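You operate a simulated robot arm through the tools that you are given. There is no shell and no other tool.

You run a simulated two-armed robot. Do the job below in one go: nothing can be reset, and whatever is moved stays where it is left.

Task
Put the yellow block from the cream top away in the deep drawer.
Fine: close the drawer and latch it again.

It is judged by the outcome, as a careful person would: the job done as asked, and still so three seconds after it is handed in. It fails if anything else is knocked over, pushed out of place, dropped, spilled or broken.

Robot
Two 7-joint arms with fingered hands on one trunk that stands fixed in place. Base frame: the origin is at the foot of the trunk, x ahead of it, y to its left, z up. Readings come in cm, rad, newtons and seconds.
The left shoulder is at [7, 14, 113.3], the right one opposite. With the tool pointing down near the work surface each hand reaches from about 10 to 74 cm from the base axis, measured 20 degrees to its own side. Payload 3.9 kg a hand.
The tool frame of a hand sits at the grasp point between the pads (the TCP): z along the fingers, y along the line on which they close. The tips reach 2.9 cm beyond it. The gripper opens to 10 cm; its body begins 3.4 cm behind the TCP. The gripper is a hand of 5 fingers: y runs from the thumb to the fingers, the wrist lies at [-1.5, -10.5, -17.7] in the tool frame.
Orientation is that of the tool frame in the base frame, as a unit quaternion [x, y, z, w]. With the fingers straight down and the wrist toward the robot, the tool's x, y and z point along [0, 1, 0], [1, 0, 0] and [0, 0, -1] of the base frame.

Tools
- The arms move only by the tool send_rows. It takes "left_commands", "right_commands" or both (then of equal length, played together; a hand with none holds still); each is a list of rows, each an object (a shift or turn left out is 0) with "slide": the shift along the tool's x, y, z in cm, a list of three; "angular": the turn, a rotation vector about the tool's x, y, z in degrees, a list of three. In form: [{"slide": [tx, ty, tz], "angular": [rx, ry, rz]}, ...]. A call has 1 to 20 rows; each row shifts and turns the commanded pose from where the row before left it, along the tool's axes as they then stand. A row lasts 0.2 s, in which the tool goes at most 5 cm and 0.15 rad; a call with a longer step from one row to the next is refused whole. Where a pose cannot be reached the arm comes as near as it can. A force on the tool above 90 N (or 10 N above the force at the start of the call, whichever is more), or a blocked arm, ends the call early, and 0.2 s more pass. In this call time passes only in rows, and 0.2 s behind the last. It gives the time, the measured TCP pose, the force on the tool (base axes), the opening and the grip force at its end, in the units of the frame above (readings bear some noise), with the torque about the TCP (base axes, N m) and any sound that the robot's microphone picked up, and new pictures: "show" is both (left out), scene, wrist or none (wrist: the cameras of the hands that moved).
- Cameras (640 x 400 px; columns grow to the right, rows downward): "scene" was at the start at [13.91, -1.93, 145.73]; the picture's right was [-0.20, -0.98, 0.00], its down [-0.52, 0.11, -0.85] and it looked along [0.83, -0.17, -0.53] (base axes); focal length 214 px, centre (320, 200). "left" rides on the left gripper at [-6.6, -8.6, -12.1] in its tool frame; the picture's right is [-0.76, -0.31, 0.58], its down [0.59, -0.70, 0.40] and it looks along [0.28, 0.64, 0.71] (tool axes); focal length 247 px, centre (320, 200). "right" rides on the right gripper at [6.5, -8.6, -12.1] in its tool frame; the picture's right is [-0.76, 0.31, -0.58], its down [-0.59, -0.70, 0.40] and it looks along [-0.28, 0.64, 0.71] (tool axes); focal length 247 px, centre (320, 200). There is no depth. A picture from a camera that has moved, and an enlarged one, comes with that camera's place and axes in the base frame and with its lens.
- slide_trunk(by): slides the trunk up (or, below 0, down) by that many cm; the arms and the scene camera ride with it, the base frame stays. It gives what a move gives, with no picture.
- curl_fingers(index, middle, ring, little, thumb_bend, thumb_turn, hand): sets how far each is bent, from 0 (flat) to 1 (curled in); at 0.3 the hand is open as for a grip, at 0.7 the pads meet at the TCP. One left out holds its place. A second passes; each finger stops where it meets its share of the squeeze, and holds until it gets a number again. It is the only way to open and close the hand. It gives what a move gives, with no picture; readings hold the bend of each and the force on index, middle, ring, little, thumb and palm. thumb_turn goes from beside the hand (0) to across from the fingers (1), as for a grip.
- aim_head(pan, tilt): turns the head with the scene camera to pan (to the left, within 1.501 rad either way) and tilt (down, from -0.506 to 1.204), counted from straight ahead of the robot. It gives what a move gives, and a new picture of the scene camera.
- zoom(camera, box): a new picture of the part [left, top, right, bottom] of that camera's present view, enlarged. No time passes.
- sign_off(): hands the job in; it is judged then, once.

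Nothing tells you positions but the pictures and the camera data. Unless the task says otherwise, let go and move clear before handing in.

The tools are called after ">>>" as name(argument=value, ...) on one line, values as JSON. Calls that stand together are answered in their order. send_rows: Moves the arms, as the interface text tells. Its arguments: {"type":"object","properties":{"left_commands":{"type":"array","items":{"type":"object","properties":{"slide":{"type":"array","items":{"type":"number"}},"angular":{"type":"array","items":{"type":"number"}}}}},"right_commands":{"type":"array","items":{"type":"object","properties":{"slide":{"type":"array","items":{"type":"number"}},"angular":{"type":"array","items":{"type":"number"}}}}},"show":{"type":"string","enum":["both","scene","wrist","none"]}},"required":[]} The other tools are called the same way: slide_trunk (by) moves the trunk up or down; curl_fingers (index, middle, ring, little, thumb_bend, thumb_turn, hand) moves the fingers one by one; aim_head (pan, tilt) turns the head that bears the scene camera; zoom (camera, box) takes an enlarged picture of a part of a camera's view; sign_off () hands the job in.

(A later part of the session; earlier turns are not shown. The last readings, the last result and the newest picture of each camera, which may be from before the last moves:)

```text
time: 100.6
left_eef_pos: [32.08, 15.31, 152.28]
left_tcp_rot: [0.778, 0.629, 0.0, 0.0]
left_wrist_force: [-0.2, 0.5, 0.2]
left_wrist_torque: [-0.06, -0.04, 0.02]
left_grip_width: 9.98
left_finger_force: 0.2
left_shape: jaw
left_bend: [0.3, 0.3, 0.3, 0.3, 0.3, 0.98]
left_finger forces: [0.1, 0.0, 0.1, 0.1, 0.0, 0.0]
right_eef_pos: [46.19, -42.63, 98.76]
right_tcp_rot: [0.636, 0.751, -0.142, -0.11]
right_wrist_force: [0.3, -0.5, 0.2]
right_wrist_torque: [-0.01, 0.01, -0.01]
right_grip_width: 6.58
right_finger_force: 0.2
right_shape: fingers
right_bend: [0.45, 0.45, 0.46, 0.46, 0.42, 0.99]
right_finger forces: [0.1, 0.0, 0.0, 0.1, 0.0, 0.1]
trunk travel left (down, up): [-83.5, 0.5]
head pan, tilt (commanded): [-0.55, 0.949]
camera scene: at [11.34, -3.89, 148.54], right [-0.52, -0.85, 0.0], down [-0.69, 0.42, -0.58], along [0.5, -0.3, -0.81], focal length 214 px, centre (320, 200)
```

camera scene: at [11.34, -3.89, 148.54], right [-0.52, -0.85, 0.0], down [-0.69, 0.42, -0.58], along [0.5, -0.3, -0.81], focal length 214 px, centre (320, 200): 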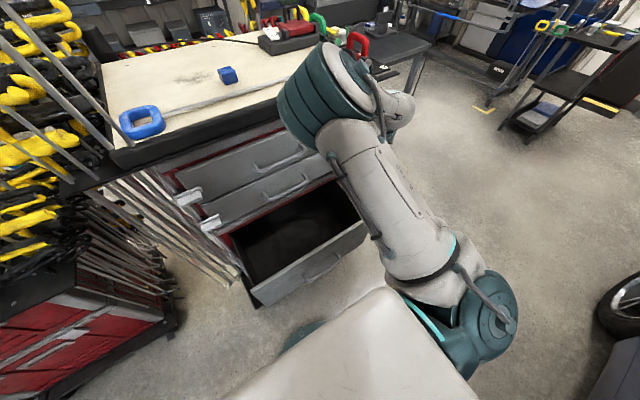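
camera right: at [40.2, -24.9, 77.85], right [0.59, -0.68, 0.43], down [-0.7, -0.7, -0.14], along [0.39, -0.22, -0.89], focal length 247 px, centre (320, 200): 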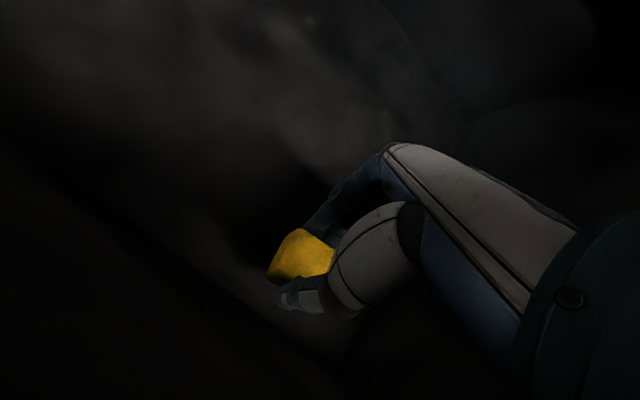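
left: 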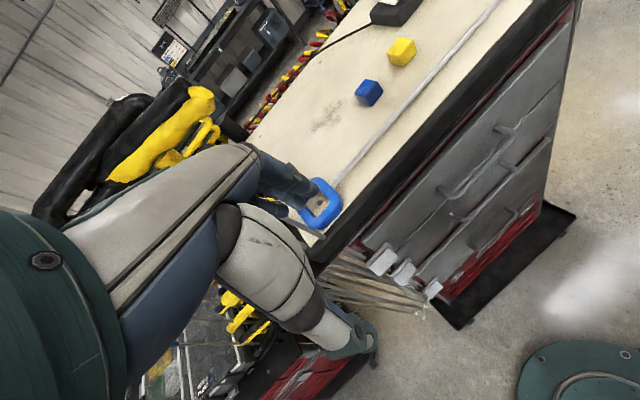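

The right hand is out to the right. To close the drawer I'll push its front panel with a fist of the right hand on the clear part right of the handle, so first I make the fist and level the hand.

>>> curl_fingers(hand="right", index=0.9, middle=0.9, ring=0.9, little=0.9, thumb_bend=0.6)

>>> send_rows(right_commands=[{"angular": [-6.7, 0, 0]}, {"angular": [-6.7, 0, 0]}, {"angular": [-6.7, 0, 0]}, {"slide": [0, -2, 0]}, {"slide": [0, -3, 0]}, {"slide": [0, 0, 0]}], show="scene")

```text
time: 101.6
left_eef_pos: [32.05, 15.21, 152.33]
left_tcp_rot: [0.779, 0.628, 0.0, 0.0]
left_wrist_force: [-0.3, -0.9, -0.2]
left_wrist_torque: [-0.01, -0.03, 0.0]
left_grip_width: 10.0
left_finger_force: 0.0
left_shape: jaw
left_bend: [0.3, 0.3, 0.3, 0.3, 0.3, 0.98]
left_finger forces: [0.0, 0.1, 0.0, 0.0, 0.0, 0.0]
right_eef_pos: [46.19, -42.71, 98.77]
right_tcp_rot: [0.636, 0.751, -0.142, -0.109]
right_wrist_force: [0.4, -0.3, 0.5]
right_wrist_torque: [0.03, -0.01, 0.0]
right_grip_width: 1.52
right_finger_force: 0.1
right_shape: fingers
right_bend: [0.9, 0.9, 0.9, 0.9, 0.6, 1.0]
right_finger forces: [0.0, 0.1, 0.1, 0.0, 0.0, 0.0]
trunk travel left (down, up): [-83.5, 0.5]
head pan, tilt (commanded): [-0.55, 0.949]
```

```text
time: 103.0
left_eef_pos: [32.18, 15.14, 152.27]
left_tcp_rot: [0.778, 0.628, 0.001, 0.0]
left_wrist_force: [-0.9, -0.1, 0.3]
left_wrist_torque: [-0.02, -0.01, 0.0]
left_grip_width: 9.97
left_finger_force: 0.0
left_shape: jaw
left_bend: [0.3, 0.3, 0.3, 0.3, 0.3, 0.98]
left_finger forces: [0.0, 0.0, 0.1, 0.0, 0.0, 0.1]
right_eef_pos: [41.17, -43.38, 98.76]
right_tcp_rot: [0.645, 0.764, -0.009, 0.003]
right_wrist_force: [1.2, -0.3, 0.5]
right_wrist_torque: [-0.03, -0.02, 0.02]
right_grip_width: 1.54
right_finger_force: 0.1
right_shape: fingers
right_bend: [0.9, 0.9, 0.9, 0.9, 0.6, 1.0]
right_finger forces: [0.0, 0.1, 0.1, 0.1, 0.0, 0.0]
trunk travel left (down, up): [-83.5, 0.5]
head pan, tilt (commanded): [-0.55, 0.949]
camera scene: at [11.4, -3.93, 148.53], right [-0.52, -0.85, 0.0], down [-0.69, 0.42, -0.58], along [0.5, -0.3, -0.81], focal length 214 px, centre (320, 200)
```

scene: 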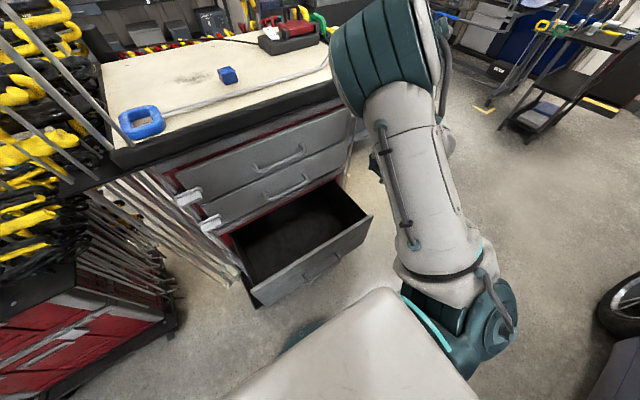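

>>> send_rows(right_commands=[{"slide": [0.4, -3, 0]}, {"slide": [0.4, -3, 0]}, {"slide": [0.4, -3, 0]}, {"slide": [0.4, -3, 0]}, {"slide": [0, 0, 0]}], show="scene")

```text
time: 104.2
left_eef_pos: [32.13, 15.2, 152.34]
left_tcp_rot: [0.778, 0.628, -0.001, 0.0]
left_wrist_force: [0.1, -0.1, 0.0]
left_wrist_torque: [-0.02, 0.02, -0.02]
left_grip_width: 9.98
left_finger_force: 0.1
left_shape: jaw
left_bend: [0.3, 0.3, 0.3, 0.3, 0.3, 0.98]
left_finger forces: [0.0, 0.1, 0.0, 0.1, 0.1, 0.0]
right_eef_pos: [29.14, -43.74, 98.87]
right_tcp_rot: [0.644, 0.765, -0.009, 0.003]
right_wrist_force: [0.3, 0.5, -0.2]
right_wrist_torque: [-0.02, 0.02, -0.01]
right_grip_width: 1.53
right_finger_force: 0.1
right_shape: fingers
right_bend: [0.9, 0.9, 0.9, 0.9, 0.6, 1.0]
right_finger forces: [0.0, 0.0, 0.0, 0.0, 0.1, 0.1]
trunk travel left (down, up): [-83.5, 0.5]
head pan, tilt (commanded): [-0.55, 0.949]
camera scene: at [11.41, -3.91, 148.53], right [-0.52, -0.85, 0.0], down [-0.69, 0.42, -0.58], along [0.5, -0.3, -0.81], focal length 214 px, centre (320, 200)
```

scene: 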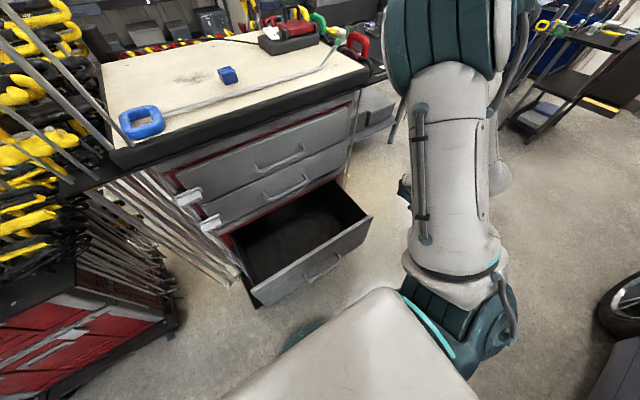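

>>> send_rows(right_commands=[{"slide": [0, -0.1, 3.5]}, {"slide": [0, -0.1, 3.5]}, {"slide": [0, -0.1, 3.5]}, {"slide": [0, -0.1, 3.5]}, {"slide": [0, -0.1, 3.5]}, {"slide": [0, -0.1, 3.5]}, {"slide": [0, 0, 3.5]}, {"slide": [0, 0, 3.5]}, {"slide": [0, 0, 3.5]}, {"slide": [0, 0, 0]}], show="both")

```text
time: 106.4
left_eef_pos: [31.97, 15.26, 152.29]
left_tcp_rot: [0.778, 0.628, 0.0, 0.0]
left_wrist_force: [-0.3, 0.6, -0.3]
left_wrist_torque: [0.0, 0.02, 0.0]
left_grip_width: 10.0
left_finger_force: 0.1
left_shape: jaw
left_bend: [0.3, 0.3, 0.3, 0.3, 0.3, 0.98]
left_finger forces: [0.0, 0.0, 0.0, 0.1, 0.0, 0.0]
right_eef_pos: [28.26, -44.49, 67.28]
right_tcp_rot: [0.645, 0.764, -0.008, 0.003]
right_wrist_force: [0.1, -0.5, 0.1]
right_wrist_torque: [0.02, 0.0, -0.02]
right_grip_width: 1.53
right_finger_force: 0.1
right_shape: fingers
right_bend: [0.9, 0.9, 0.9, 0.9, 0.6, 1.0]
right_finger forces: [0.0, 0.0, 0.0, 0.0, 0.1, 0.1]
trunk travel left (down, up): [-83.5, 0.5]
head pan, tilt (commanded): [-0.55, 0.949]
camera scene: at [11.32, -3.9, 148.54], right [-0.52, -0.85, 0.0], down [-0.69, 0.42, -0.58], along [0.5, -0.3, -0.81], focal length 214 px, centre (320, 200)
camera right: at [18.81, -39.12, 79.39], right [0.43, -0.68, 0.59], down [-0.6, -0.71, -0.38], along [0.68, -0.18, -0.71], focal length 247 px, centre (320, 200)
```

scene: 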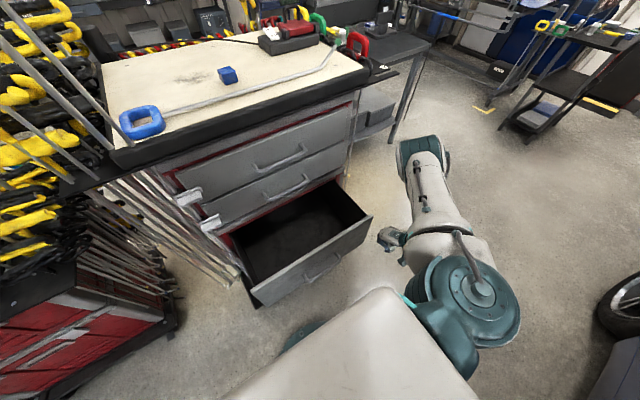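
right: 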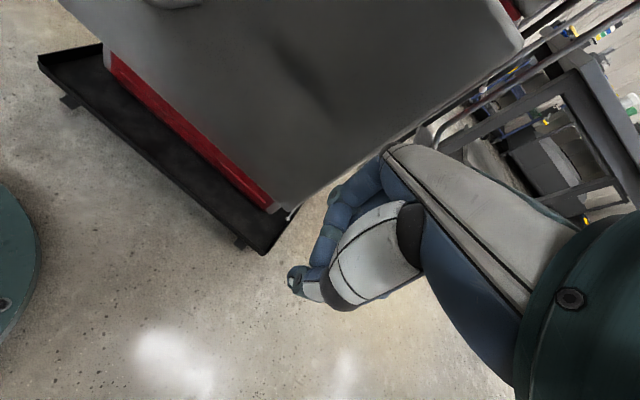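

The fist is in front of the drawer's right end. I'll slide left to face the panel between the handle and its right edge.

>>> send_rows(right_commands=[{"slide": [2.9, 0.3, 0]}, {"slide": [2.9, 0.3, 0]}, {"slide": [2.9, 0.3, 0]}, {"slide": [2.6, 0.3, 0]}, {"slide": [0, 0, 0]}], show="both")

```text
time: 107.6
left_eef_pos: [32.09, 15.16, 152.3]
left_tcp_rot: [0.778, 0.628, 0.0, 0.0]
left_wrist_force: [-0.5, 0.6, -0.1]
left_wrist_torque: [-0.04, 0.01, -0.01]
left_grip_width: 10.0
left_finger_force: 0.1
left_shape: jaw
left_bend: [0.3, 0.3, 0.3, 0.3, 0.3, 0.98]
left_finger forces: [0.0, 0.1, 0.1, 0.0, 0.1, 0.1]
right_eef_pos: [27.53, -33.13, 67.11]
right_tcp_rot: [0.645, 0.764, -0.009, 0.003]
right_wrist_force: [0.0, 0.1, -0.8]
right_wrist_torque: [0.01, 0.0, 0.0]
right_grip_width: 1.55
right_finger_force: 0.0
right_shape: fingers
right_bend: [0.9, 0.9, 0.9, 0.9, 0.6, 1.0]
right_finger forces: [0.0, 0.0, 0.1, 0.0, 0.1, 0.1]
trunk travel left (down, up): [-83.5, 0.5]
head pan, tilt (commanded): [-0.55, 0.949]
camera scene: at [11.32, -3.99, 148.54], right [-0.52, -0.85, 0.0], down [-0.69, 0.43, -0.58], along [0.5, -0.3, -0.81], focal length 214 px, centre (320, 200)
camera right: at [18.07, -27.77, 79.28], right [0.43, -0.69, 0.59], down [-0.6, -0.7, -0.38], along [0.68, -0.18, -0.71], focal length 247 px, centre (320, 200)
```

scene: 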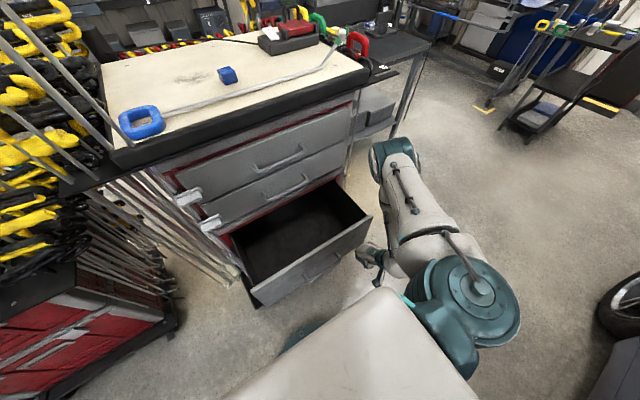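
right: 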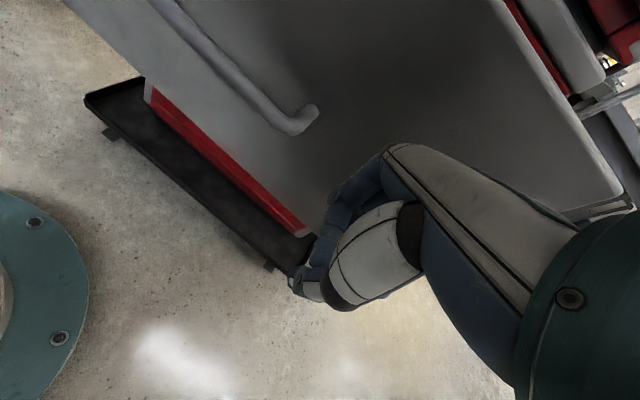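

The fist faces the panel, clear of the handle. I'll push forward gently.

>>> send_rows(right_commands=[{"slide": [-0.2, 1.5, 0]}, {"slide": [-0.2, 1.5, 0]}, {"slide": [-0.25, 2, 0]}, {"slide": [-0.25, 2, 0]}, {"slide": [-0.25, 2, 0]}, {"slide": [0, 0, 0]}], show="scene")

```text
time: 109.0
left_eef_pos: [32.09, 15.26, 152.34]
left_tcp_rot: [0.778, 0.629, 0.0, 0.0]
left_wrist_force: [-0.6, 0.1, 0.6]
left_wrist_torque: [-0.01, -0.03, -0.01]
left_grip_width: 9.98
left_finger_force: 0.0
left_shape: jaw
left_bend: [0.3, 0.3, 0.3, 0.3, 0.3, 0.98]
left_finger forces: [0.1, 0.0, 0.0, 0.0, 0.1, 0.1]
right_eef_pos: [36.74, -32.62, 67.09]
right_tcp_rot: [0.645, 0.764, -0.008, 0.004]
right_wrist_force: [-0.2, -0.6, 0.3]
right_wrist_torque: [0.0, -0.02, 0.01]
right_grip_width: 1.53
right_finger_force: 0.1
right_shape: fingers
right_bend: [0.9, 0.9, 0.9, 0.9, 0.6, 1.0]
right_finger forces: [0.0, 0.0, 0.0, 0.0, 0.0, 0.0]
trunk travel left (down, up): [-83.5, 0.5]
head pan, tilt (commanded): [-0.55, 0.949]
camera scene: at [11.32, -3.94, 148.54], right [-0.52, -0.85, 0.0], down [-0.69, 0.42, -0.58], along [0.5, -0.3, -0.81], focal length 214 px, centre (320, 200)
```

scene: 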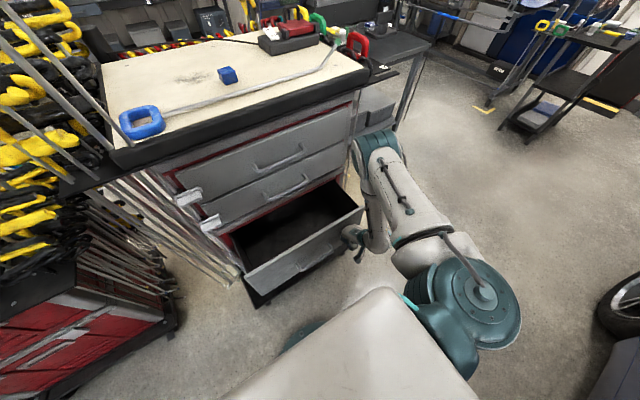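

The drawer is closing with negligible force. Continuing.

>>> send_rows(right_commands=[{"slide": [-0.25, 2, 0]}, {"slide": [-0.25, 2, 0]}, {"slide": [-0.25, 2, 0]}, {"slide": [-0.25, 2, 0]}, {"slide": [-0.25, 2, 0]}, {"slide": [0, 0, 0]}], show="both")

```text
time: 110.4
left_eef_pos: [32.1, 15.24, 152.41]
left_tcp_rot: [0.778, 0.628, 0.0, 0.0]
left_wrist_force: [-0.1, -0.7, 0.3]
left_wrist_torque: [0.01, 0.02, 0.0]
left_grip_width: 9.96
left_finger_force: 0.0
left_shape: jaw
left_bend: [0.3, 0.3, 0.3, 0.3, 0.3, 0.98]
left_finger forces: [0.0, 0.2, 0.0, 0.0, 0.0, 0.0]
right_eef_pos: [46.86, -32.37, 66.93]
right_tcp_rot: [0.645, 0.764, -0.008, 0.004]
right_wrist_force: [0.8, 0.1, 0.7]
right_wrist_torque: [0.0, 0.02, 0.01]
right_grip_width: 1.55
right_finger_force: 0.0
right_shape: fingers
right_bend: [0.9, 0.9, 0.9, 0.9, 0.6, 1.0]
right_finger forces: [0.0, 0.0, 0.0, 0.0, 0.1, 0.1]
trunk travel left (down, up): [-83.5, 0.5]
head pan, tilt (commanded): [-0.55, 0.949]
camera scene: at [11.32, -3.93, 148.54], right [-0.52, -0.85, 0.0], down [-0.69, 0.42, -0.58], along [0.5, -0.3, -0.81], focal length 214 px, centre (320, 200)
camera right: at [37.27, -26.96, 79.13], right [0.43, -0.68, 0.59], down [-0.6, -0.7, -0.38], along [0.68, -0.18, -0.71], focal length 247 px, centre (320, 200)
```

scene: 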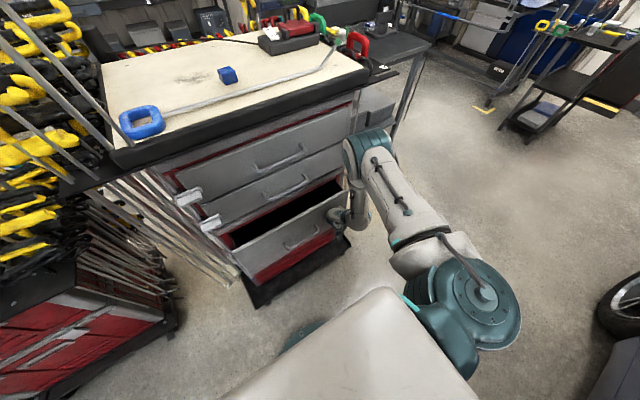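
right: 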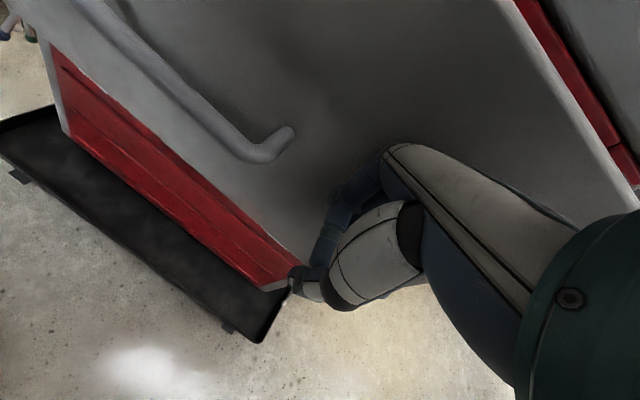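

>>> send_rows(right_commands=[{"slide": [-0.25, 2, 0]}, {"slide": [-0.25, 2, 0]}, {"slide": [-0.13, 1, 0]}, {"slide": [0, 0, 0]}], show="both")

>>> zoom(camera="scene", box=[180, 140, 380, 290])

```text
time: 111.4
left_eef_pos: [31.94, 15.18, 152.25]
left_tcp_rot: [0.778, 0.628, 0.0, 0.0]
left_wrist_force: [0.6, -0.8, -0.2]
left_wrist_torque: [-0.03, 0.02, 0.0]
left_grip_width: 9.99
left_finger_force: 0.1
left_shape: jaw
left_bend: [0.3, 0.3, 0.3, 0.3, 0.3, 0.98]
left_finger forces: [0.1, 0.0, 0.1, 0.1, 0.0, 0.0]
right_eef_pos: [51.72, -32.16, 66.88]
right_tcp_rot: [0.646, 0.764, -0.008, 0.004]
right_wrist_force: [-0.9, -0.3, 0.6]
right_wrist_torque: [0.04, -0.09, -0.06]
right_grip_width: 1.55
right_finger_force: 0.6
right_shape: fingers
right_bend: [0.9, 0.9, 0.9, 0.9, 0.6, 1.0]
right_finger forces: [0.1, 1.0, 0.1, 0.1, 0.0, 0.0]
trunk travel left (down, up): [-83.5, 0.5]
head pan, tilt (commanded): [-0.55, 0.949]
camera scene: at [11.32, -3.94, 148.54], right [-0.52, -0.85, 0.0], down [-0.69, 0.42, -0.58], along [0.5, -0.3, -0.81], focal length 214 px, centre (320, 200)
camera right: at [42.24, -26.76, 79.09], right [0.43, -0.68, 0.59], down [-0.6, -0.71, -0.38], along [0.68, -0.18, -0.71], focal length 247 px, centre (320, 200)
```

scene: 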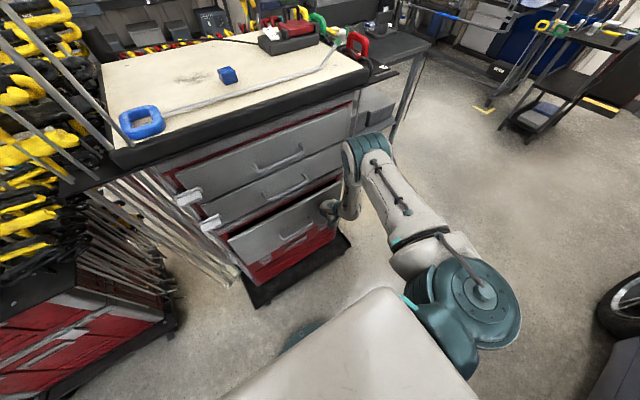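
right: 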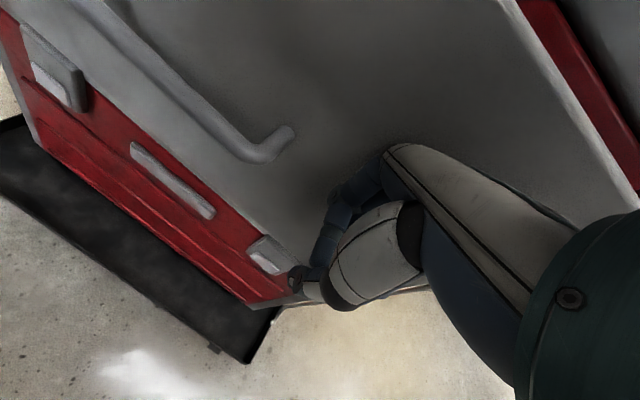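

```text
2.67 times, centred on (280, 215) of scene
camera zoom: at [11.32, -3.94, 148.54], right [-0.52, -0.85, 0.0], down [-0.69, 0.42, -0.58], along [0.5, -0.3, -0.81], focal length 572 px, centre (427, 160)
```

zoom: 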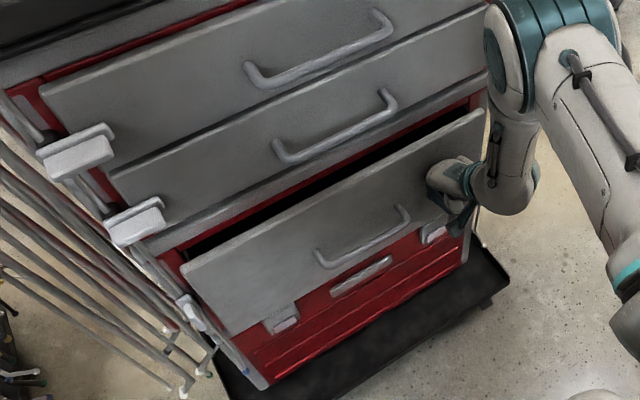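

About 2 cm to go. I'll push the last bit in small steps and watch the force.

>>> send_rows(right_commands=[{"slide": [-0.1, 0.8, 0]}, {"slide": [-0.1, 0.8, 0]}, {"slide": [0, 0, 0]}], show="none")

>>> zoom(camera="scene", box=[180, 140, 380, 290])

```text
time: 112.2
left_eef_pos: [32.01, 15.25, 152.32]
left_tcp_rot: [0.778, 0.628, 0.0, 0.0]
left_wrist_force: [-0.5, 0.1, 0.4]
left_wrist_torque: [-0.01, 0.03, 0.01]
left_grip_width: 10.0
left_finger_force: 0.1
left_shape: jaw
left_bend: [0.3, 0.3, 0.3, 0.3, 0.3, 0.98]
left_finger forces: [0.0, 0.0, 0.0, 0.1, 0.0, 0.0]
right_eef_pos: [53.46, -32.1, 67.0]
right_tcp_rot: [0.644, 0.765, -0.008, 0.003]
right_wrist_force: [-0.4, 0.4, 0.0]
right_wrist_torque: [-0.02, 0.02, 0.04]
right_grip_width: 1.55
right_finger_force: 0.1
right_shape: fingers
right_bend: [0.9, 0.9, 0.9, 0.9, 0.6, 1.0]
right_finger forces: [0.0, 0.0, 0.0, 0.0, 0.1, 0.1]
trunk travel left (down, up): [-83.5, 0.5]
head pan, tilt (commanded): [-0.55, 0.949]
```

```text
2.67 times, centred on (280, 215) of scene
camera zoom: at [11.3, -3.94, 148.54], right [-0.52, -0.85, 0.0], down [-0.69, 0.42, -0.58], along [0.5, -0.3, -0.81], focal length 572 px, centre (427, 160)
```

zoom: 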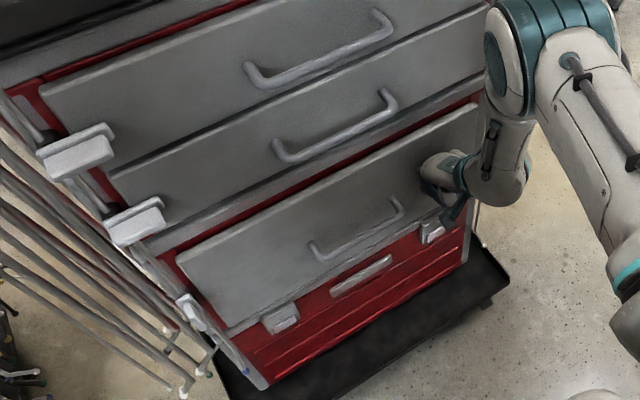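

>>> send_rows(right_commands=[{"slide": [-0.06, 0.5, 0]}, {"slide": [-0.06, 0.5, 0]}, {"slide": [0, 0, 0]}], show="none")

>>> zoom(camera="scene", box=[180, 140, 380, 290])

```text
time: 113.0
left_eef_pos: [31.41, 15.23, 152.37]
left_tcp_rot: [0.778, 0.628, 0.003, 0.002]
left_wrist_force: [-0.4, 0.0, 0.4]
left_wrist_torque: [0.0, 0.02, 0.0]
left_grip_width: 9.98
left_finger_force: 0.1
left_shape: jaw
left_bend: [0.3, 0.3, 0.3, 0.3, 0.3, 0.98]
left_finger forces: [0.1, 0.0, 0.0, 0.0, 0.0, 0.1]
right_eef_pos: [53.48, -32.02, 66.9]
right_tcp_rot: [0.646, 0.764, -0.011, 0.001]
right_wrist_force: [-39.6, 1.1, -0.9]
right_wrist_torque: [-0.07, -2.28, -0.08]
right_grip_width: 1.53
right_finger_force: 19.5
right_shape: fingers
right_bend: [0.9, 0.9, 0.9, 0.9, 0.6, 1.0]
right_finger forces: [0.1, 39.2, 0.0, 0.0, 0.1, 0.0]
trunk travel left (down, up): [-83.5, 0.5]
head pan, tilt (commanded): [-0.55, 0.949]
```

```text
2.67 times, centred on (280, 215) of scene
camera zoom: at [10.67, -3.92, 148.59], right [-0.52, -0.85, 0.0], down [-0.69, 0.43, -0.59], along [0.5, -0.3, -0.81], focal length 572 px, centre (427, 160)
```

zoom: 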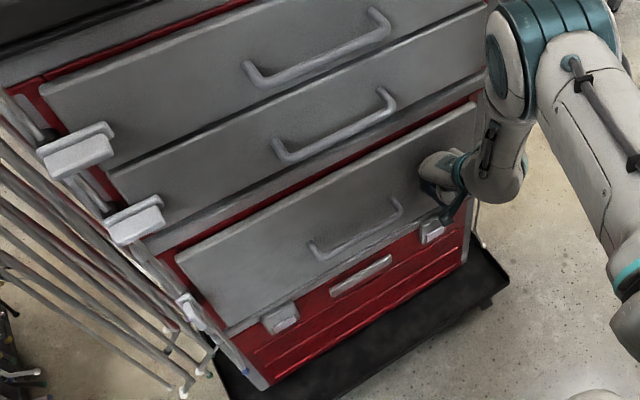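

The drawer is fully shut, with a firm 40 N resistance and no further motion. I'll back off and begin repositioning the right hand for the latch, staying in front of the cabinet.

>>> send_rows(right_commands=[{"slide": [0, -2, 0]}, {"slide": [0, -3, 0]}, {"slide": [0, -3.5, 0]}, {"slide": [0, 0, -3.5]}, {"slide": [0, 0, -3.5]}, {"slide": [0, 0, -3.5]}, {"slide": [0, 0, -3.5]}, {"slide": [0, 0, -3.5]}, {"slide": [0, 0, 0]}], show="scene")

```text
time: 115.0
left_eef_pos: [32.11, 15.14, 152.28]
left_tcp_rot: [0.778, 0.628, -0.001, 0.0]
left_wrist_force: [0.4, 1.8, -0.1]
left_wrist_torque: [-0.03, 0.02, -0.01]
left_grip_width: 9.98
left_finger_force: 0.0
left_shape: jaw
left_bend: [0.3, 0.3, 0.3, 0.3, 0.3, 0.98]
left_finger forces: [0.0, 0.1, 0.1, 0.0, 0.1, 0.0]
right_eef_pos: [46.13, -33.23, 84.64]
right_tcp_rot: [0.644, 0.765, -0.01, 0.002]
right_wrist_force: [-0.1, 0.1, 0.6]
right_wrist_torque: [0.0, 0.02, -0.01]
right_grip_width: 1.55
right_finger_force: 0.0
right_shape: fingers
right_bend: [0.9, 0.9, 0.9, 0.9, 0.6, 1.0]
right_finger forces: [0.0, 0.0, 0.0, 0.0, 0.0, 0.1]
trunk travel left (down, up): [-83.5, 0.5]
head pan, tilt (commanded): [-0.55, 0.949]
camera scene: at [11.43, -3.98, 148.53], right [-0.52, -0.85, 0.0], down [-0.69, 0.42, -0.58], along [0.5, -0.3, -0.81], focal length 214 px, centre (320, 200)
```

scene: 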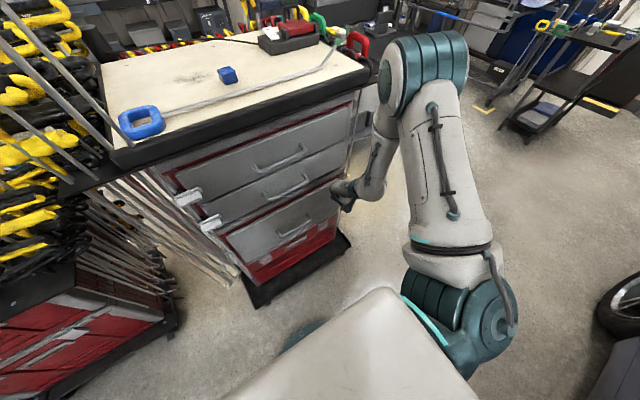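

Backed off, and the drawer stays closed. Now the trunk goes down 20 cm, then I'll raise the arm relative to it.

>>> slide_trunk(by=-20)

>>> send_rows(right_commands=[{"slide": [0, -0.2, -3.5]}, {"slide": [0, -0.2, -3.5]}, {"slide": [0, -0.2, -3.5]}, {"slide": [0, -0.2, -3.5]}, {"slide": [0, -0.2, -3.5]}, {"slide": [0, 0, 0]}], show="scene")

```text
time: 117.2
left_eef_pos: [32.02, 15.15, 132.32]
left_tcp_rot: [0.778, 0.628, -0.001, 0.0]
left_wrist_force: [0.0, 0.3, 0.3]
left_wrist_torque: [-0.03, 0.02, -0.02]
left_grip_width: 9.99
left_finger_force: 0.0
left_shape: jaw
left_bend: [0.3, 0.3, 0.3, 0.3, 0.3, 0.98]
left_finger forces: [0.1, 0.0, 0.0, 0.0, 0.0, 0.0]
right_eef_pos: [46.21, -33.15, 64.53]
right_tcp_rot: [0.645, 0.765, -0.008, 0.003]
right_wrist_force: [0.3, 0.0, 1.5]
right_wrist_torque: [0.03, -0.03, -0.01]
right_grip_width: 1.52
right_finger_force: 0.1
right_shape: fingers
right_bend: [0.9, 0.9, 0.9, 0.9, 0.6, 1.0]
right_finger forces: [0.1, 0.0, 0.0, 0.0, 0.1, 0.0]
trunk travel left (down, up): [-63.5, 20.5]
head pan, tilt (commanded): [-0.55, 0.949]
```

```text
time: 118.6
left_eef_pos: [32.0, 14.93, 132.36]
left_tcp_rot: [0.778, 0.628, 0.001, 0.0]
left_wrist_force: [0.4, -0.2, -0.3]
left_wrist_torque: [0.05, -0.04, -0.01]
left_grip_width: 10.0
left_finger_force: 0.1
left_shape: jaw
left_bend: [0.3, 0.3, 0.3, 0.3, 0.3, 0.98]
left_finger forces: [0.1, 0.0, 0.0, 0.0, 0.0, 0.0]
right_eef_pos: [45.29, -33.16, 81.96]
right_tcp_rot: [0.645, 0.764, -0.008, 0.003]
right_wrist_force: [1.3, 0.6, -0.5]
right_wrist_torque: [0.01, 0.04, 0.01]
right_grip_width: 1.56
right_finger_force: 0.1
right_shape: fingers
right_bend: [0.9, 0.9, 0.9, 0.9, 0.6, 1.0]
right_finger forces: [0.0, 0.1, 0.0, 0.0, 0.0, 0.1]
trunk travel left (down, up): [-63.5, 20.5]
head pan, tilt (commanded): [-0.55, 0.949]
camera scene: at [11.29, -4.21, 128.53], right [-0.52, -0.85, 0.0], down [-0.69, 0.43, -0.58], along [0.5, -0.3, -0.81], focal length 214 px, centre (320, 200)
```

scene: 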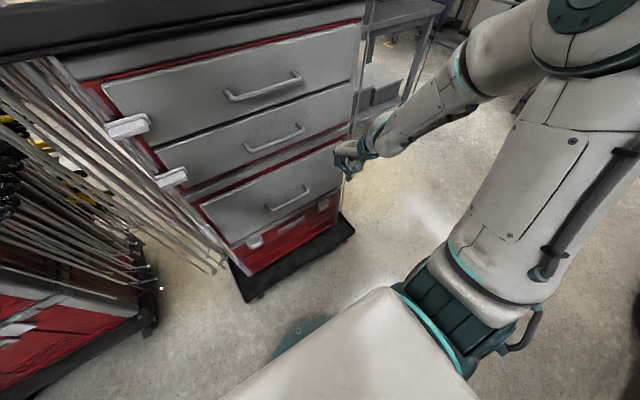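

>>> slide_trunk(by=-16)

>>> send_rows(right_commands=[{"slide": [3, -0.3, 0], "angular": [-4, 0, 0]}, {"slide": [3, -0.3, 0], "angular": [-4, 0, 0]}, {"slide": [3, -0.3, 0], "angular": [-4, 0, 0]}, {"slide": [3, -0.3, 0], "angular": [-4, 0, 0]}, {"slide": [3, -0.3, 0], "angular": [-4, 0, 0]}, {"slide": [0, 0, 0]}], show="scene")

```text
time: 120.4
left_eef_pos: [32.06, 15.27, 116.31]
left_tcp_rot: [0.778, 0.629, 0.0, 0.0]
left_wrist_force: [0.0, -0.7, 0.8]
left_wrist_torque: [-0.03, -0.01, -0.02]
left_grip_width: 9.99
left_finger_force: 0.1
left_shape: jaw
left_bend: [0.3, 0.3, 0.3, 0.3, 0.3, 0.98]
left_finger forces: [0.0, 0.0, 0.0, 0.0, 0.0, 0.0]
right_eef_pos: [45.27, -33.06, 66.05]
right_tcp_rot: [0.646, 0.764, -0.008, 0.004]
right_wrist_force: [-0.4, 0.5, 0.2]
right_wrist_torque: [-0.02, 0.01, 0.03]
right_grip_width: 1.54
right_finger_force: 0.1
right_shape: fingers
right_bend: [0.9, 0.9, 0.9, 0.9, 0.6, 1.0]
right_finger forces: [0.0, 0.0, 0.0, 0.1, 0.2, 0.0]
trunk travel left (down, up): [-47.5, 36.5]
head pan, tilt (commanded): [-0.55, 0.949]
```

```text
time: 121.8
left_eef_pos: [32.11, 15.23, 116.29]
left_tcp_rot: [0.779, 0.628, -0.001, 0.0]
left_wrist_force: [-0.4, 0.3, -0.3]
left_wrist_torque: [-0.01, 0.01, -0.01]
left_grip_width: 9.99
left_finger_force: 0.0
left_shape: jaw
left_bend: [0.3, 0.3, 0.3, 0.3, 0.3, 0.98]
left_finger forces: [0.0, 0.0, 0.0, 0.0, 0.0, 0.0]
right_eef_pos: [47.07, -19.59, 64.73]
right_tcp_rot: [0.635, 0.754, 0.125, 0.116]
right_wrist_force: [-0.3, -0.6, -0.7]
right_wrist_torque: [0.0, 0.0, 0.02]
right_grip_width: 1.56
right_finger_force: 0.0
right_shape: fingers
right_bend: [0.9, 0.9, 0.9, 0.9, 0.6, 1.0]
right_finger forces: [0.0, 0.1, 0.0, 0.0, 0.1, 0.0]
right hand out of reach, approached as far as the arm can: row 3, 4, 5
trunk travel left (down, up): [-47.5, 36.5]
head pan, tilt (commanded): [-0.55, 0.949]
camera scene: at [11.32, -3.97, 112.54], right [-0.52, -0.85, 0.0], down [-0.69, 0.43, -0.58], along [0.5, -0.3, -0.81], focal length 214 px, centre (320, 200)
```

scene: 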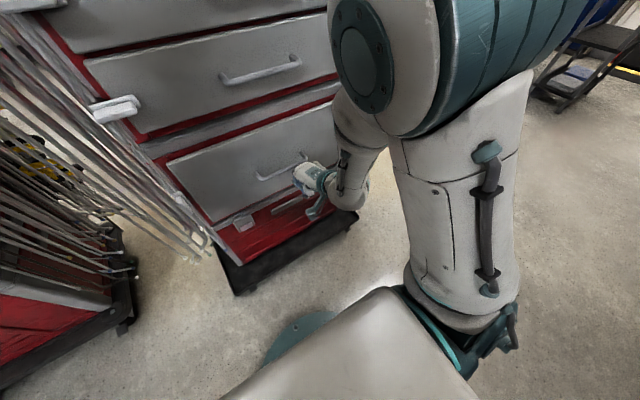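

With the elbow high, tilting the hand forward reaches a limit. At a straight-down hand pose the extended index slopes 45° down and forward, which also works for the latch. I'll back off from the handle and level the hand again.

>>> send_rows(right_commands=[{"slide": [0.3, -1.8, -2.0]}, {"slide": [0.3, -1.8, -3.0], "angular": [5, 0, 0]}, {"slide": [0, -0.5, -2.0], "angular": [7.5, 0, 0]}, {"slide": [0, 0, -2.0], "angular": [7.5, 0, 0]}, {"slide": [0, 0, 0]}], show="both")

```text
time: 123.0
left_eef_pos: [32.16, 15.36, 116.34]
left_tcp_rot: [0.778, 0.628, 0.0, 0.0]
left_wrist_force: [0.9, -0.2, 0.5]
left_wrist_torque: [-0.02, -0.02, -0.02]
left_grip_width: 10.01
left_finger_force: 0.1
left_shape: jaw
left_bend: [0.3, 0.3, 0.3, 0.3, 0.3, 0.98]
left_finger forces: [0.1, 0.0, 0.0, 0.0, 0.0, 0.0]
right_eef_pos: [46.55, -20.5, 69.48]
right_tcp_rot: [0.643, 0.766, 0.013, 0.005]
right_wrist_force: [-1.1, -0.6, 0.0]
right_wrist_torque: [-0.03, 0.04, -0.01]
right_grip_width: 1.58
right_finger_force: 0.0
right_shape: fingers
right_bend: [0.9, 0.9, 0.9, 0.9, 0.6, 1.0]
right_finger forces: [0.0, 0.1, 0.0, 0.0, 0.0, 0.0]
right hand out of reach, approached as far as the arm can: row 1, 2, 3, 4
trunk travel left (down, up): [-47.5, 36.5]
head pan, tilt (commanded): [-0.55, 0.949]
camera scene: at [11.36, -3.9, 112.54], right [-0.52, -0.85, 0.0], down [-0.69, 0.42, -0.58], along [0.5, -0.3, -0.81], focal length 214 px, centre (320, 200)
camera right: at [36.68, -15.56, 81.5], right [0.42, -0.7, 0.58], down [-0.58, -0.7, -0.42], along [0.7, -0.16, -0.7], focal length 247 px, centre (320, 200)
```

scene: 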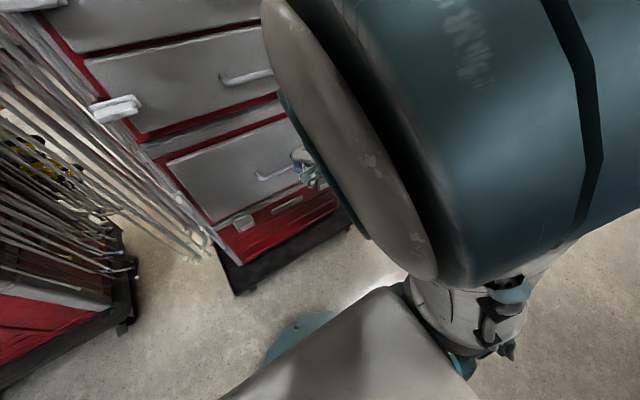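
right: 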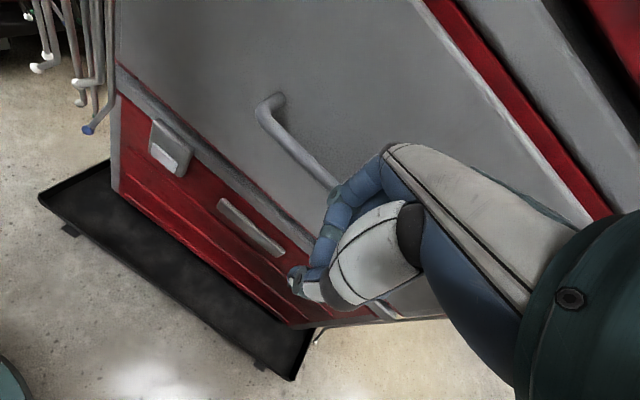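

The elbow is too folded at this trunk height. A higher trunk with the hand well below the shoulder worked freely before, so I'll raise the trunk and lower the arm in alternation.

>>> slide_trunk(by=14)

>>> send_rows(right_commands=[{"slide": [0, -0.3, 2.5]}, {"slide": [0, -0.5, 3]}, {"slide": [0, -0.7, 3]}, {"slide": [0, -0.7, 3]}, {"slide": [0, 0, 0]}], show="scene")

```text
time: 124.7
left_eef_pos: [32.07, 15.13, 130.36]
left_tcp_rot: [0.778, 0.628, 0.0, 0.0]
left_wrist_force: [0.8, -0.1, -0.3]
left_wrist_torque: [-0.01, -0.03, -0.01]
left_grip_width: 10.01
left_finger_force: 0.1
left_shape: jaw
left_bend: [0.3, 0.3, 0.3, 0.3, 0.3, 0.98]
left_finger forces: [0.0, 0.0, 0.1, 0.0, 0.0, 0.1]
right_eef_pos: [46.48, -20.58, 83.37]
right_tcp_rot: [0.644, 0.765, 0.012, 0.004]
right_wrist_force: [-1.0, -0.3, -0.2]
right_wrist_torque: [0.02, -0.01, 0.01]
right_grip_width: 1.56
right_finger_force: 0.1
right_shape: fingers
right_bend: [0.9, 0.9, 0.9, 0.9, 0.6, 1.0]
right_finger forces: [0.0, 0.0, 0.0, 0.0, 0.0, 0.0]
trunk travel left (down, up): [-61.5, 22.5]
head pan, tilt (commanded): [-0.55, 0.949]
```

```text
time: 125.9
left_eef_pos: [32.08, 15.19, 130.48]
left_tcp_rot: [0.778, 0.628, 0.0, 0.0]
left_wrist_force: [-1.2, 0.4, 0.2]
left_wrist_torque: [0.0, -0.02, -0.03]
left_grip_width: 10.0
left_finger_force: 0.0
left_shape: jaw
left_bend: [0.3, 0.3, 0.3, 0.3, 0.3, 0.98]
left_finger forces: [0.1, 0.0, 0.0, 0.0, 0.0, 0.0]
right_eef_pos: [44.72, -21.11, 72.17]
right_tcp_rot: [0.645, 0.764, 0.012, 0.008]
right_wrist_force: [-0.9, -0.5, -0.4]
right_wrist_torque: [0.02, 0.0, -0.03]
right_grip_width: 1.56
right_finger_force: 0.1
right_shape: fingers
right_bend: [0.9, 0.9, 0.9, 0.9, 0.6, 1.0]
right_finger forces: [0.0, 0.0, 0.1, 0.0, 0.0, 0.2]
trunk travel left (down, up): [-61.5, 22.5]
head pan, tilt (commanded): [-0.55, 0.949]
camera scene: at [11.28, -3.91, 126.55], right [-0.52, -0.85, 0.0], down [-0.69, 0.42, -0.58], along [0.5, -0.3, -0.81], focal length 214 px, centre (320, 200)
```

scene: 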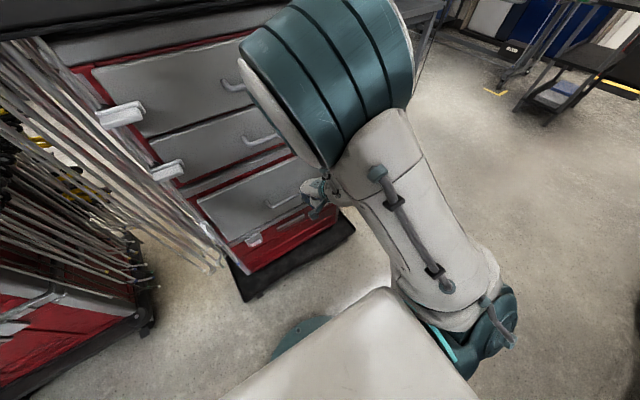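

That's free again. One more step of the same.

>>> slide_trunk(by=14)

>>> send_rows(right_commands=[{"slide": [0, -0.4, 3.2]}, {"slide": [0, -0.4, 3.2]}, {"slide": [0, 0, 3.2]}, {"slide": [0, 0, 2.4]}, {"slide": [0, 0, 0]}], show="scene")

```text
time: 127.6
left_eef_pos: [32.02, 15.25, 144.23]
left_tcp_rot: [0.778, 0.629, 0.0, -0.001]
left_wrist_force: [0.2, -0.3, 0.2]
left_wrist_torque: [-0.02, 0.02, 0.03]
left_grip_width: 9.96
left_finger_force: 0.2
left_shape: jaw
left_bend: [0.3, 0.3, 0.3, 0.3, 0.3, 0.98]
left_finger forces: [0.0, 0.0, 0.0, 0.0, 0.1, 0.1]
right_eef_pos: [44.64, -21.01, 85.92]
right_tcp_rot: [0.645, 0.764, 0.011, 0.006]
right_wrist_force: [-0.8, -0.7, -0.1]
right_wrist_torque: [0.0, -0.02, -0.03]
right_grip_width: 1.56
right_finger_force: 0.1
right_shape: fingers
right_bend: [0.9, 0.9, 0.9, 0.9, 0.6, 1.0]
right_finger forces: [0.0, 0.1, 0.1, 0.0, 0.0, 0.0]
trunk travel left (down, up): [-75.5, 8.5]
head pan, tilt (commanded): [-0.55, 0.949]
```

```text
time: 128.8
left_eef_pos: [32.06, 15.28, 144.33]
left_tcp_rot: [0.778, 0.628, 0.001, 0.001]
left_wrist_force: [-0.1, 0.2, 0.1]
left_wrist_torque: [0.01, -0.01, -0.02]
left_grip_width: 9.98
left_finger_force: 0.1
left_shape: jaw
left_bend: [0.3, 0.3, 0.3, 0.3, 0.3, 0.98]
left_finger forces: [0.1, 0.1, 0.0, 0.0, 0.0, 0.0]
right_eef_pos: [44.02, -21.33, 73.93]
right_tcp_rot: [0.642, 0.767, 0.006, 0.01]
right_wrist_force: [0.3, -1.1, 0.3]
right_wrist_torque: [-0.01, 0.02, 0.01]
right_grip_width: 1.53
right_finger_force: 0.0
right_shape: fingers
right_bend: [0.9, 0.9, 0.9, 0.9, 0.6, 1.0]
right_finger forces: [0.0, 0.0, 0.0, 0.0, 0.1, 0.0]
trunk travel left (down, up): [-75.5, 8.5]
head pan, tilt (commanded): [-0.55, 0.949]
camera scene: at [11.28, -3.92, 140.54], right [-0.52, -0.85, 0.0], down [-0.69, 0.42, -0.58], along [0.5, -0.3, -0.81], focal length 214 px, centre (320, 200)
```

scene: 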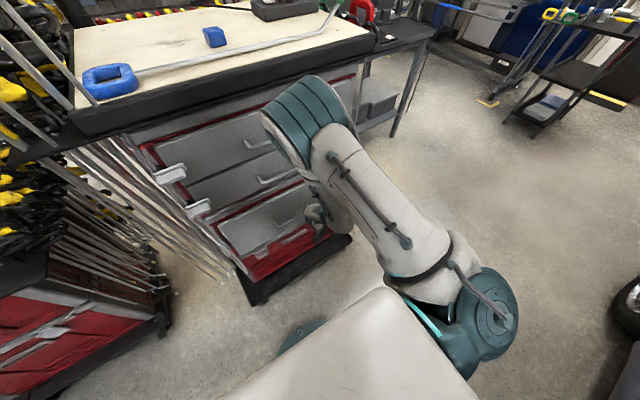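

Good and free. Now I'll slide left toward the latch, staying in front of the drawers.

>>> send_rows(right_commands=[{"slide": [3.3, 0.5, 0]}, {"slide": [3.3, 0.5, 0]}, {"slide": [3.3, 0.5, 0]}, {"slide": [3.3, 0.5, 0]}, {"slide": [3.3, 0.2, 0]}, {"slide": [3.3, 0.2, 0]}, {"slide": [3.3, 0.2, 0]}, {"slide": [0, 0, 0]}], show="both")

```text
time: 130.6
left_eef_pos: [32.03, 15.12, 144.4]
left_tcp_rot: [0.778, 0.628, 0.0, 0.0]
left_wrist_force: [-1.0, -0.3, 0.1]
left_wrist_torque: [-0.01, 0.0, 0.0]
left_grip_width: 9.98
left_finger_force: 0.1
left_shape: jaw
left_bend: [0.3, 0.3, 0.3, 0.3, 0.3, 0.98]
left_finger forces: [0.0, 0.0, 0.0, 0.0, 0.0, 0.0]
right_eef_pos: [42.53, 1.52, 73.63]
right_tcp_rot: [0.649, 0.761, 0.006, 0.004]
right_wrist_force: [0.5, 0.1, 0.1]
right_wrist_torque: [-0.01, 0.0, 0.01]
right_grip_width: 1.55
right_finger_force: 0.1
right_shape: fingers
right_bend: [0.9, 0.9, 0.9, 0.9, 0.6, 1.0]
right_finger forces: [0.0, 0.1, 0.0, 0.1, 0.1, 0.1]
trunk travel left (down, up): [-75.5, 8.5]
head pan, tilt (commanded): [-0.55, 0.949]
camera scene: at [11.33, -3.97, 140.54], right [-0.52, -0.85, 0.0], down [-0.69, 0.42, -0.58], along [0.5, -0.3, -0.81], focal length 214 px, centre (320, 200)
camera right: at [32.87, 6.87, 85.68], right [0.41, -0.7, 0.58], down [-0.6, -0.69, -0.41], along [0.69, -0.18, -0.7], focal length 247 px, centre (320, 200)
```

scene: 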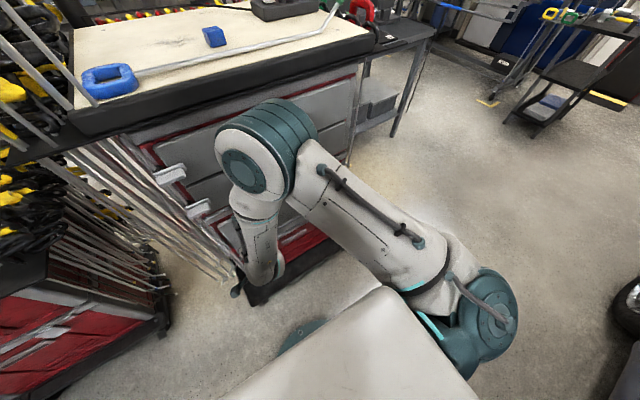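
right: 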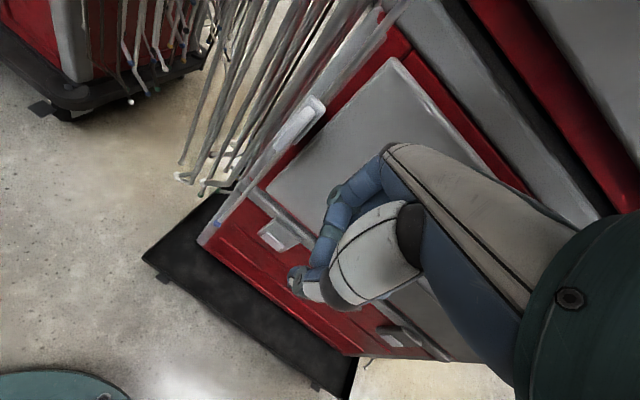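

The wrist camera now sees the upright latch clearly. I'll extend the index finger again as a pusher.

>>> curl_fingers(hand="right", index=0.1)

>>> aim_head(pan=0.0, tilt=0.95)

>>> zoom(camera="right", box=[220, 50, 420, 250])

>>> zoom(camera="scene", box=[240, 130, 400, 280])

```text
time: 131.6
left_eef_pos: [32.1, 15.18, 144.34]
left_tcp_rot: [0.778, 0.628, 0.0, -0.001]
left_wrist_force: [0.0, -0.1, -0.5]
left_wrist_torque: [0.0, 0.0, -0.01]
left_grip_width: 9.98
left_finger_force: 0.0
left_shape: jaw
left_bend: [0.3, 0.3, 0.3, 0.3, 0.3, 0.98]
left_finger forces: [0.0, 0.1, 0.0, 0.1, 0.0, 0.0]
right_eef_pos: [42.65, 1.84, 73.9]
right_tcp_rot: [0.649, 0.761, 0.01, 0.002]
right_wrist_force: [0.8, 0.5, 0.1]
right_wrist_torque: [-0.03, -0.02, 0.0]
right_grip_width: 9.0
right_finger_force: 0.0
right_shape: fingers
right_bend: [0.1, 0.9, 0.9, 0.9, 0.6, 1.0]
right_finger forces: [0.1, 0.0, 0.0, 0.1, 0.1, 0.0]
trunk travel left (down, up): [-75.5, 8.5]
head pan, tilt (commanded): [-0.55, 0.949]
```

```text
time: 132.5
left_eef_pos: [32.04, 15.33, 144.25]
left_tcp_rot: [0.778, 0.628, 0.0, -0.001]
left_wrist_force: [0.7, 0.1, -0.5]
left_wrist_torque: [0.04, 0.01, 0.0]
left_grip_width: 9.95
left_finger_force: 0.0
left_shape: jaw
left_bend: [0.3, 0.3, 0.3, 0.3, 0.3, 0.98]
left_finger forces: [0.0, 0.0, 0.0, 0.0, 0.1, 0.0]
right_eef_pos: [42.84, 1.82, 73.91]
right_tcp_rot: [0.649, 0.761, 0.01, 0.005]
right_wrist_force: [0.3, 0.5, -0.1]
right_wrist_torque: [0.01, -0.02, -0.04]
right_grip_width: 9.02
right_finger_force: 0.0
right_shape: fingers
right_bend: [0.1, 0.9, 0.9, 0.9, 0.6, 1.0]
right_finger forces: [0.1, 0.0, 0.0, 0.0, 0.0, 0.0]
trunk travel left (down, up): [-75.5, 8.5]
head pan, tilt (commanded): [0.0, 0.949]
camera scene: at [12.41, -0.15, 140.54], right [0.0, -1.0, 0.0], down [-0.81, 0.0, -0.58], along [0.58, 0.0, -0.81], focal length 214 px, centre (320, 200)
```

scene: 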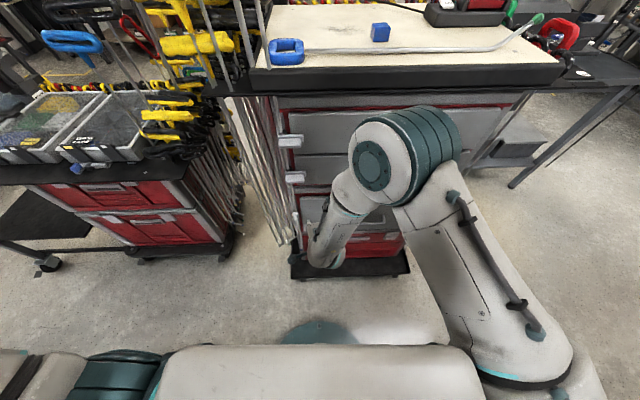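

```text
2.00 times, centred on (320, 150) of right
camera zoom: at [33.02, 7.0, 85.99], right [0.41, -0.7, 0.58], down [-0.59, -0.69, -0.42], along [0.69, -0.17, -0.7], focal length 494 px, centre (320, 300)
```

zoom: 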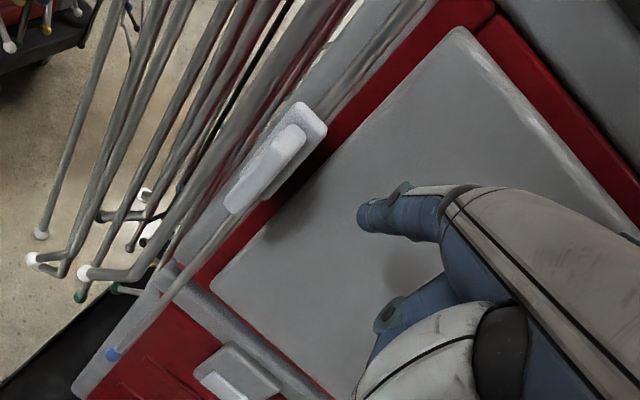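

```text
2.67 times, centred on (320, 205) of scene
camera zoom: at [12.41, -0.15, 140.54], right [0.0, -1.0, 0.0], down [-0.81, 0.0, -0.58], along [0.58, 0.0, -0.81], focal length 572 px, centre (320, 187)
```

zoom: 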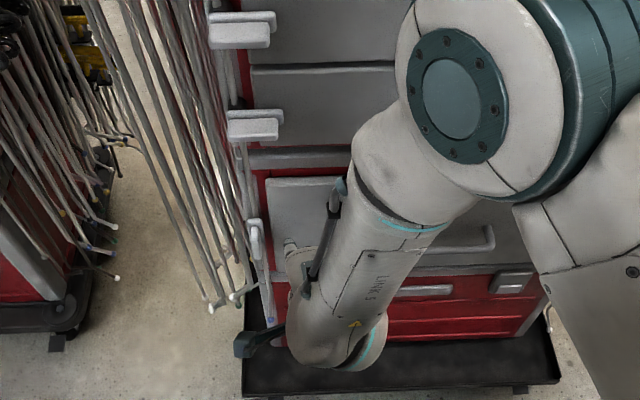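

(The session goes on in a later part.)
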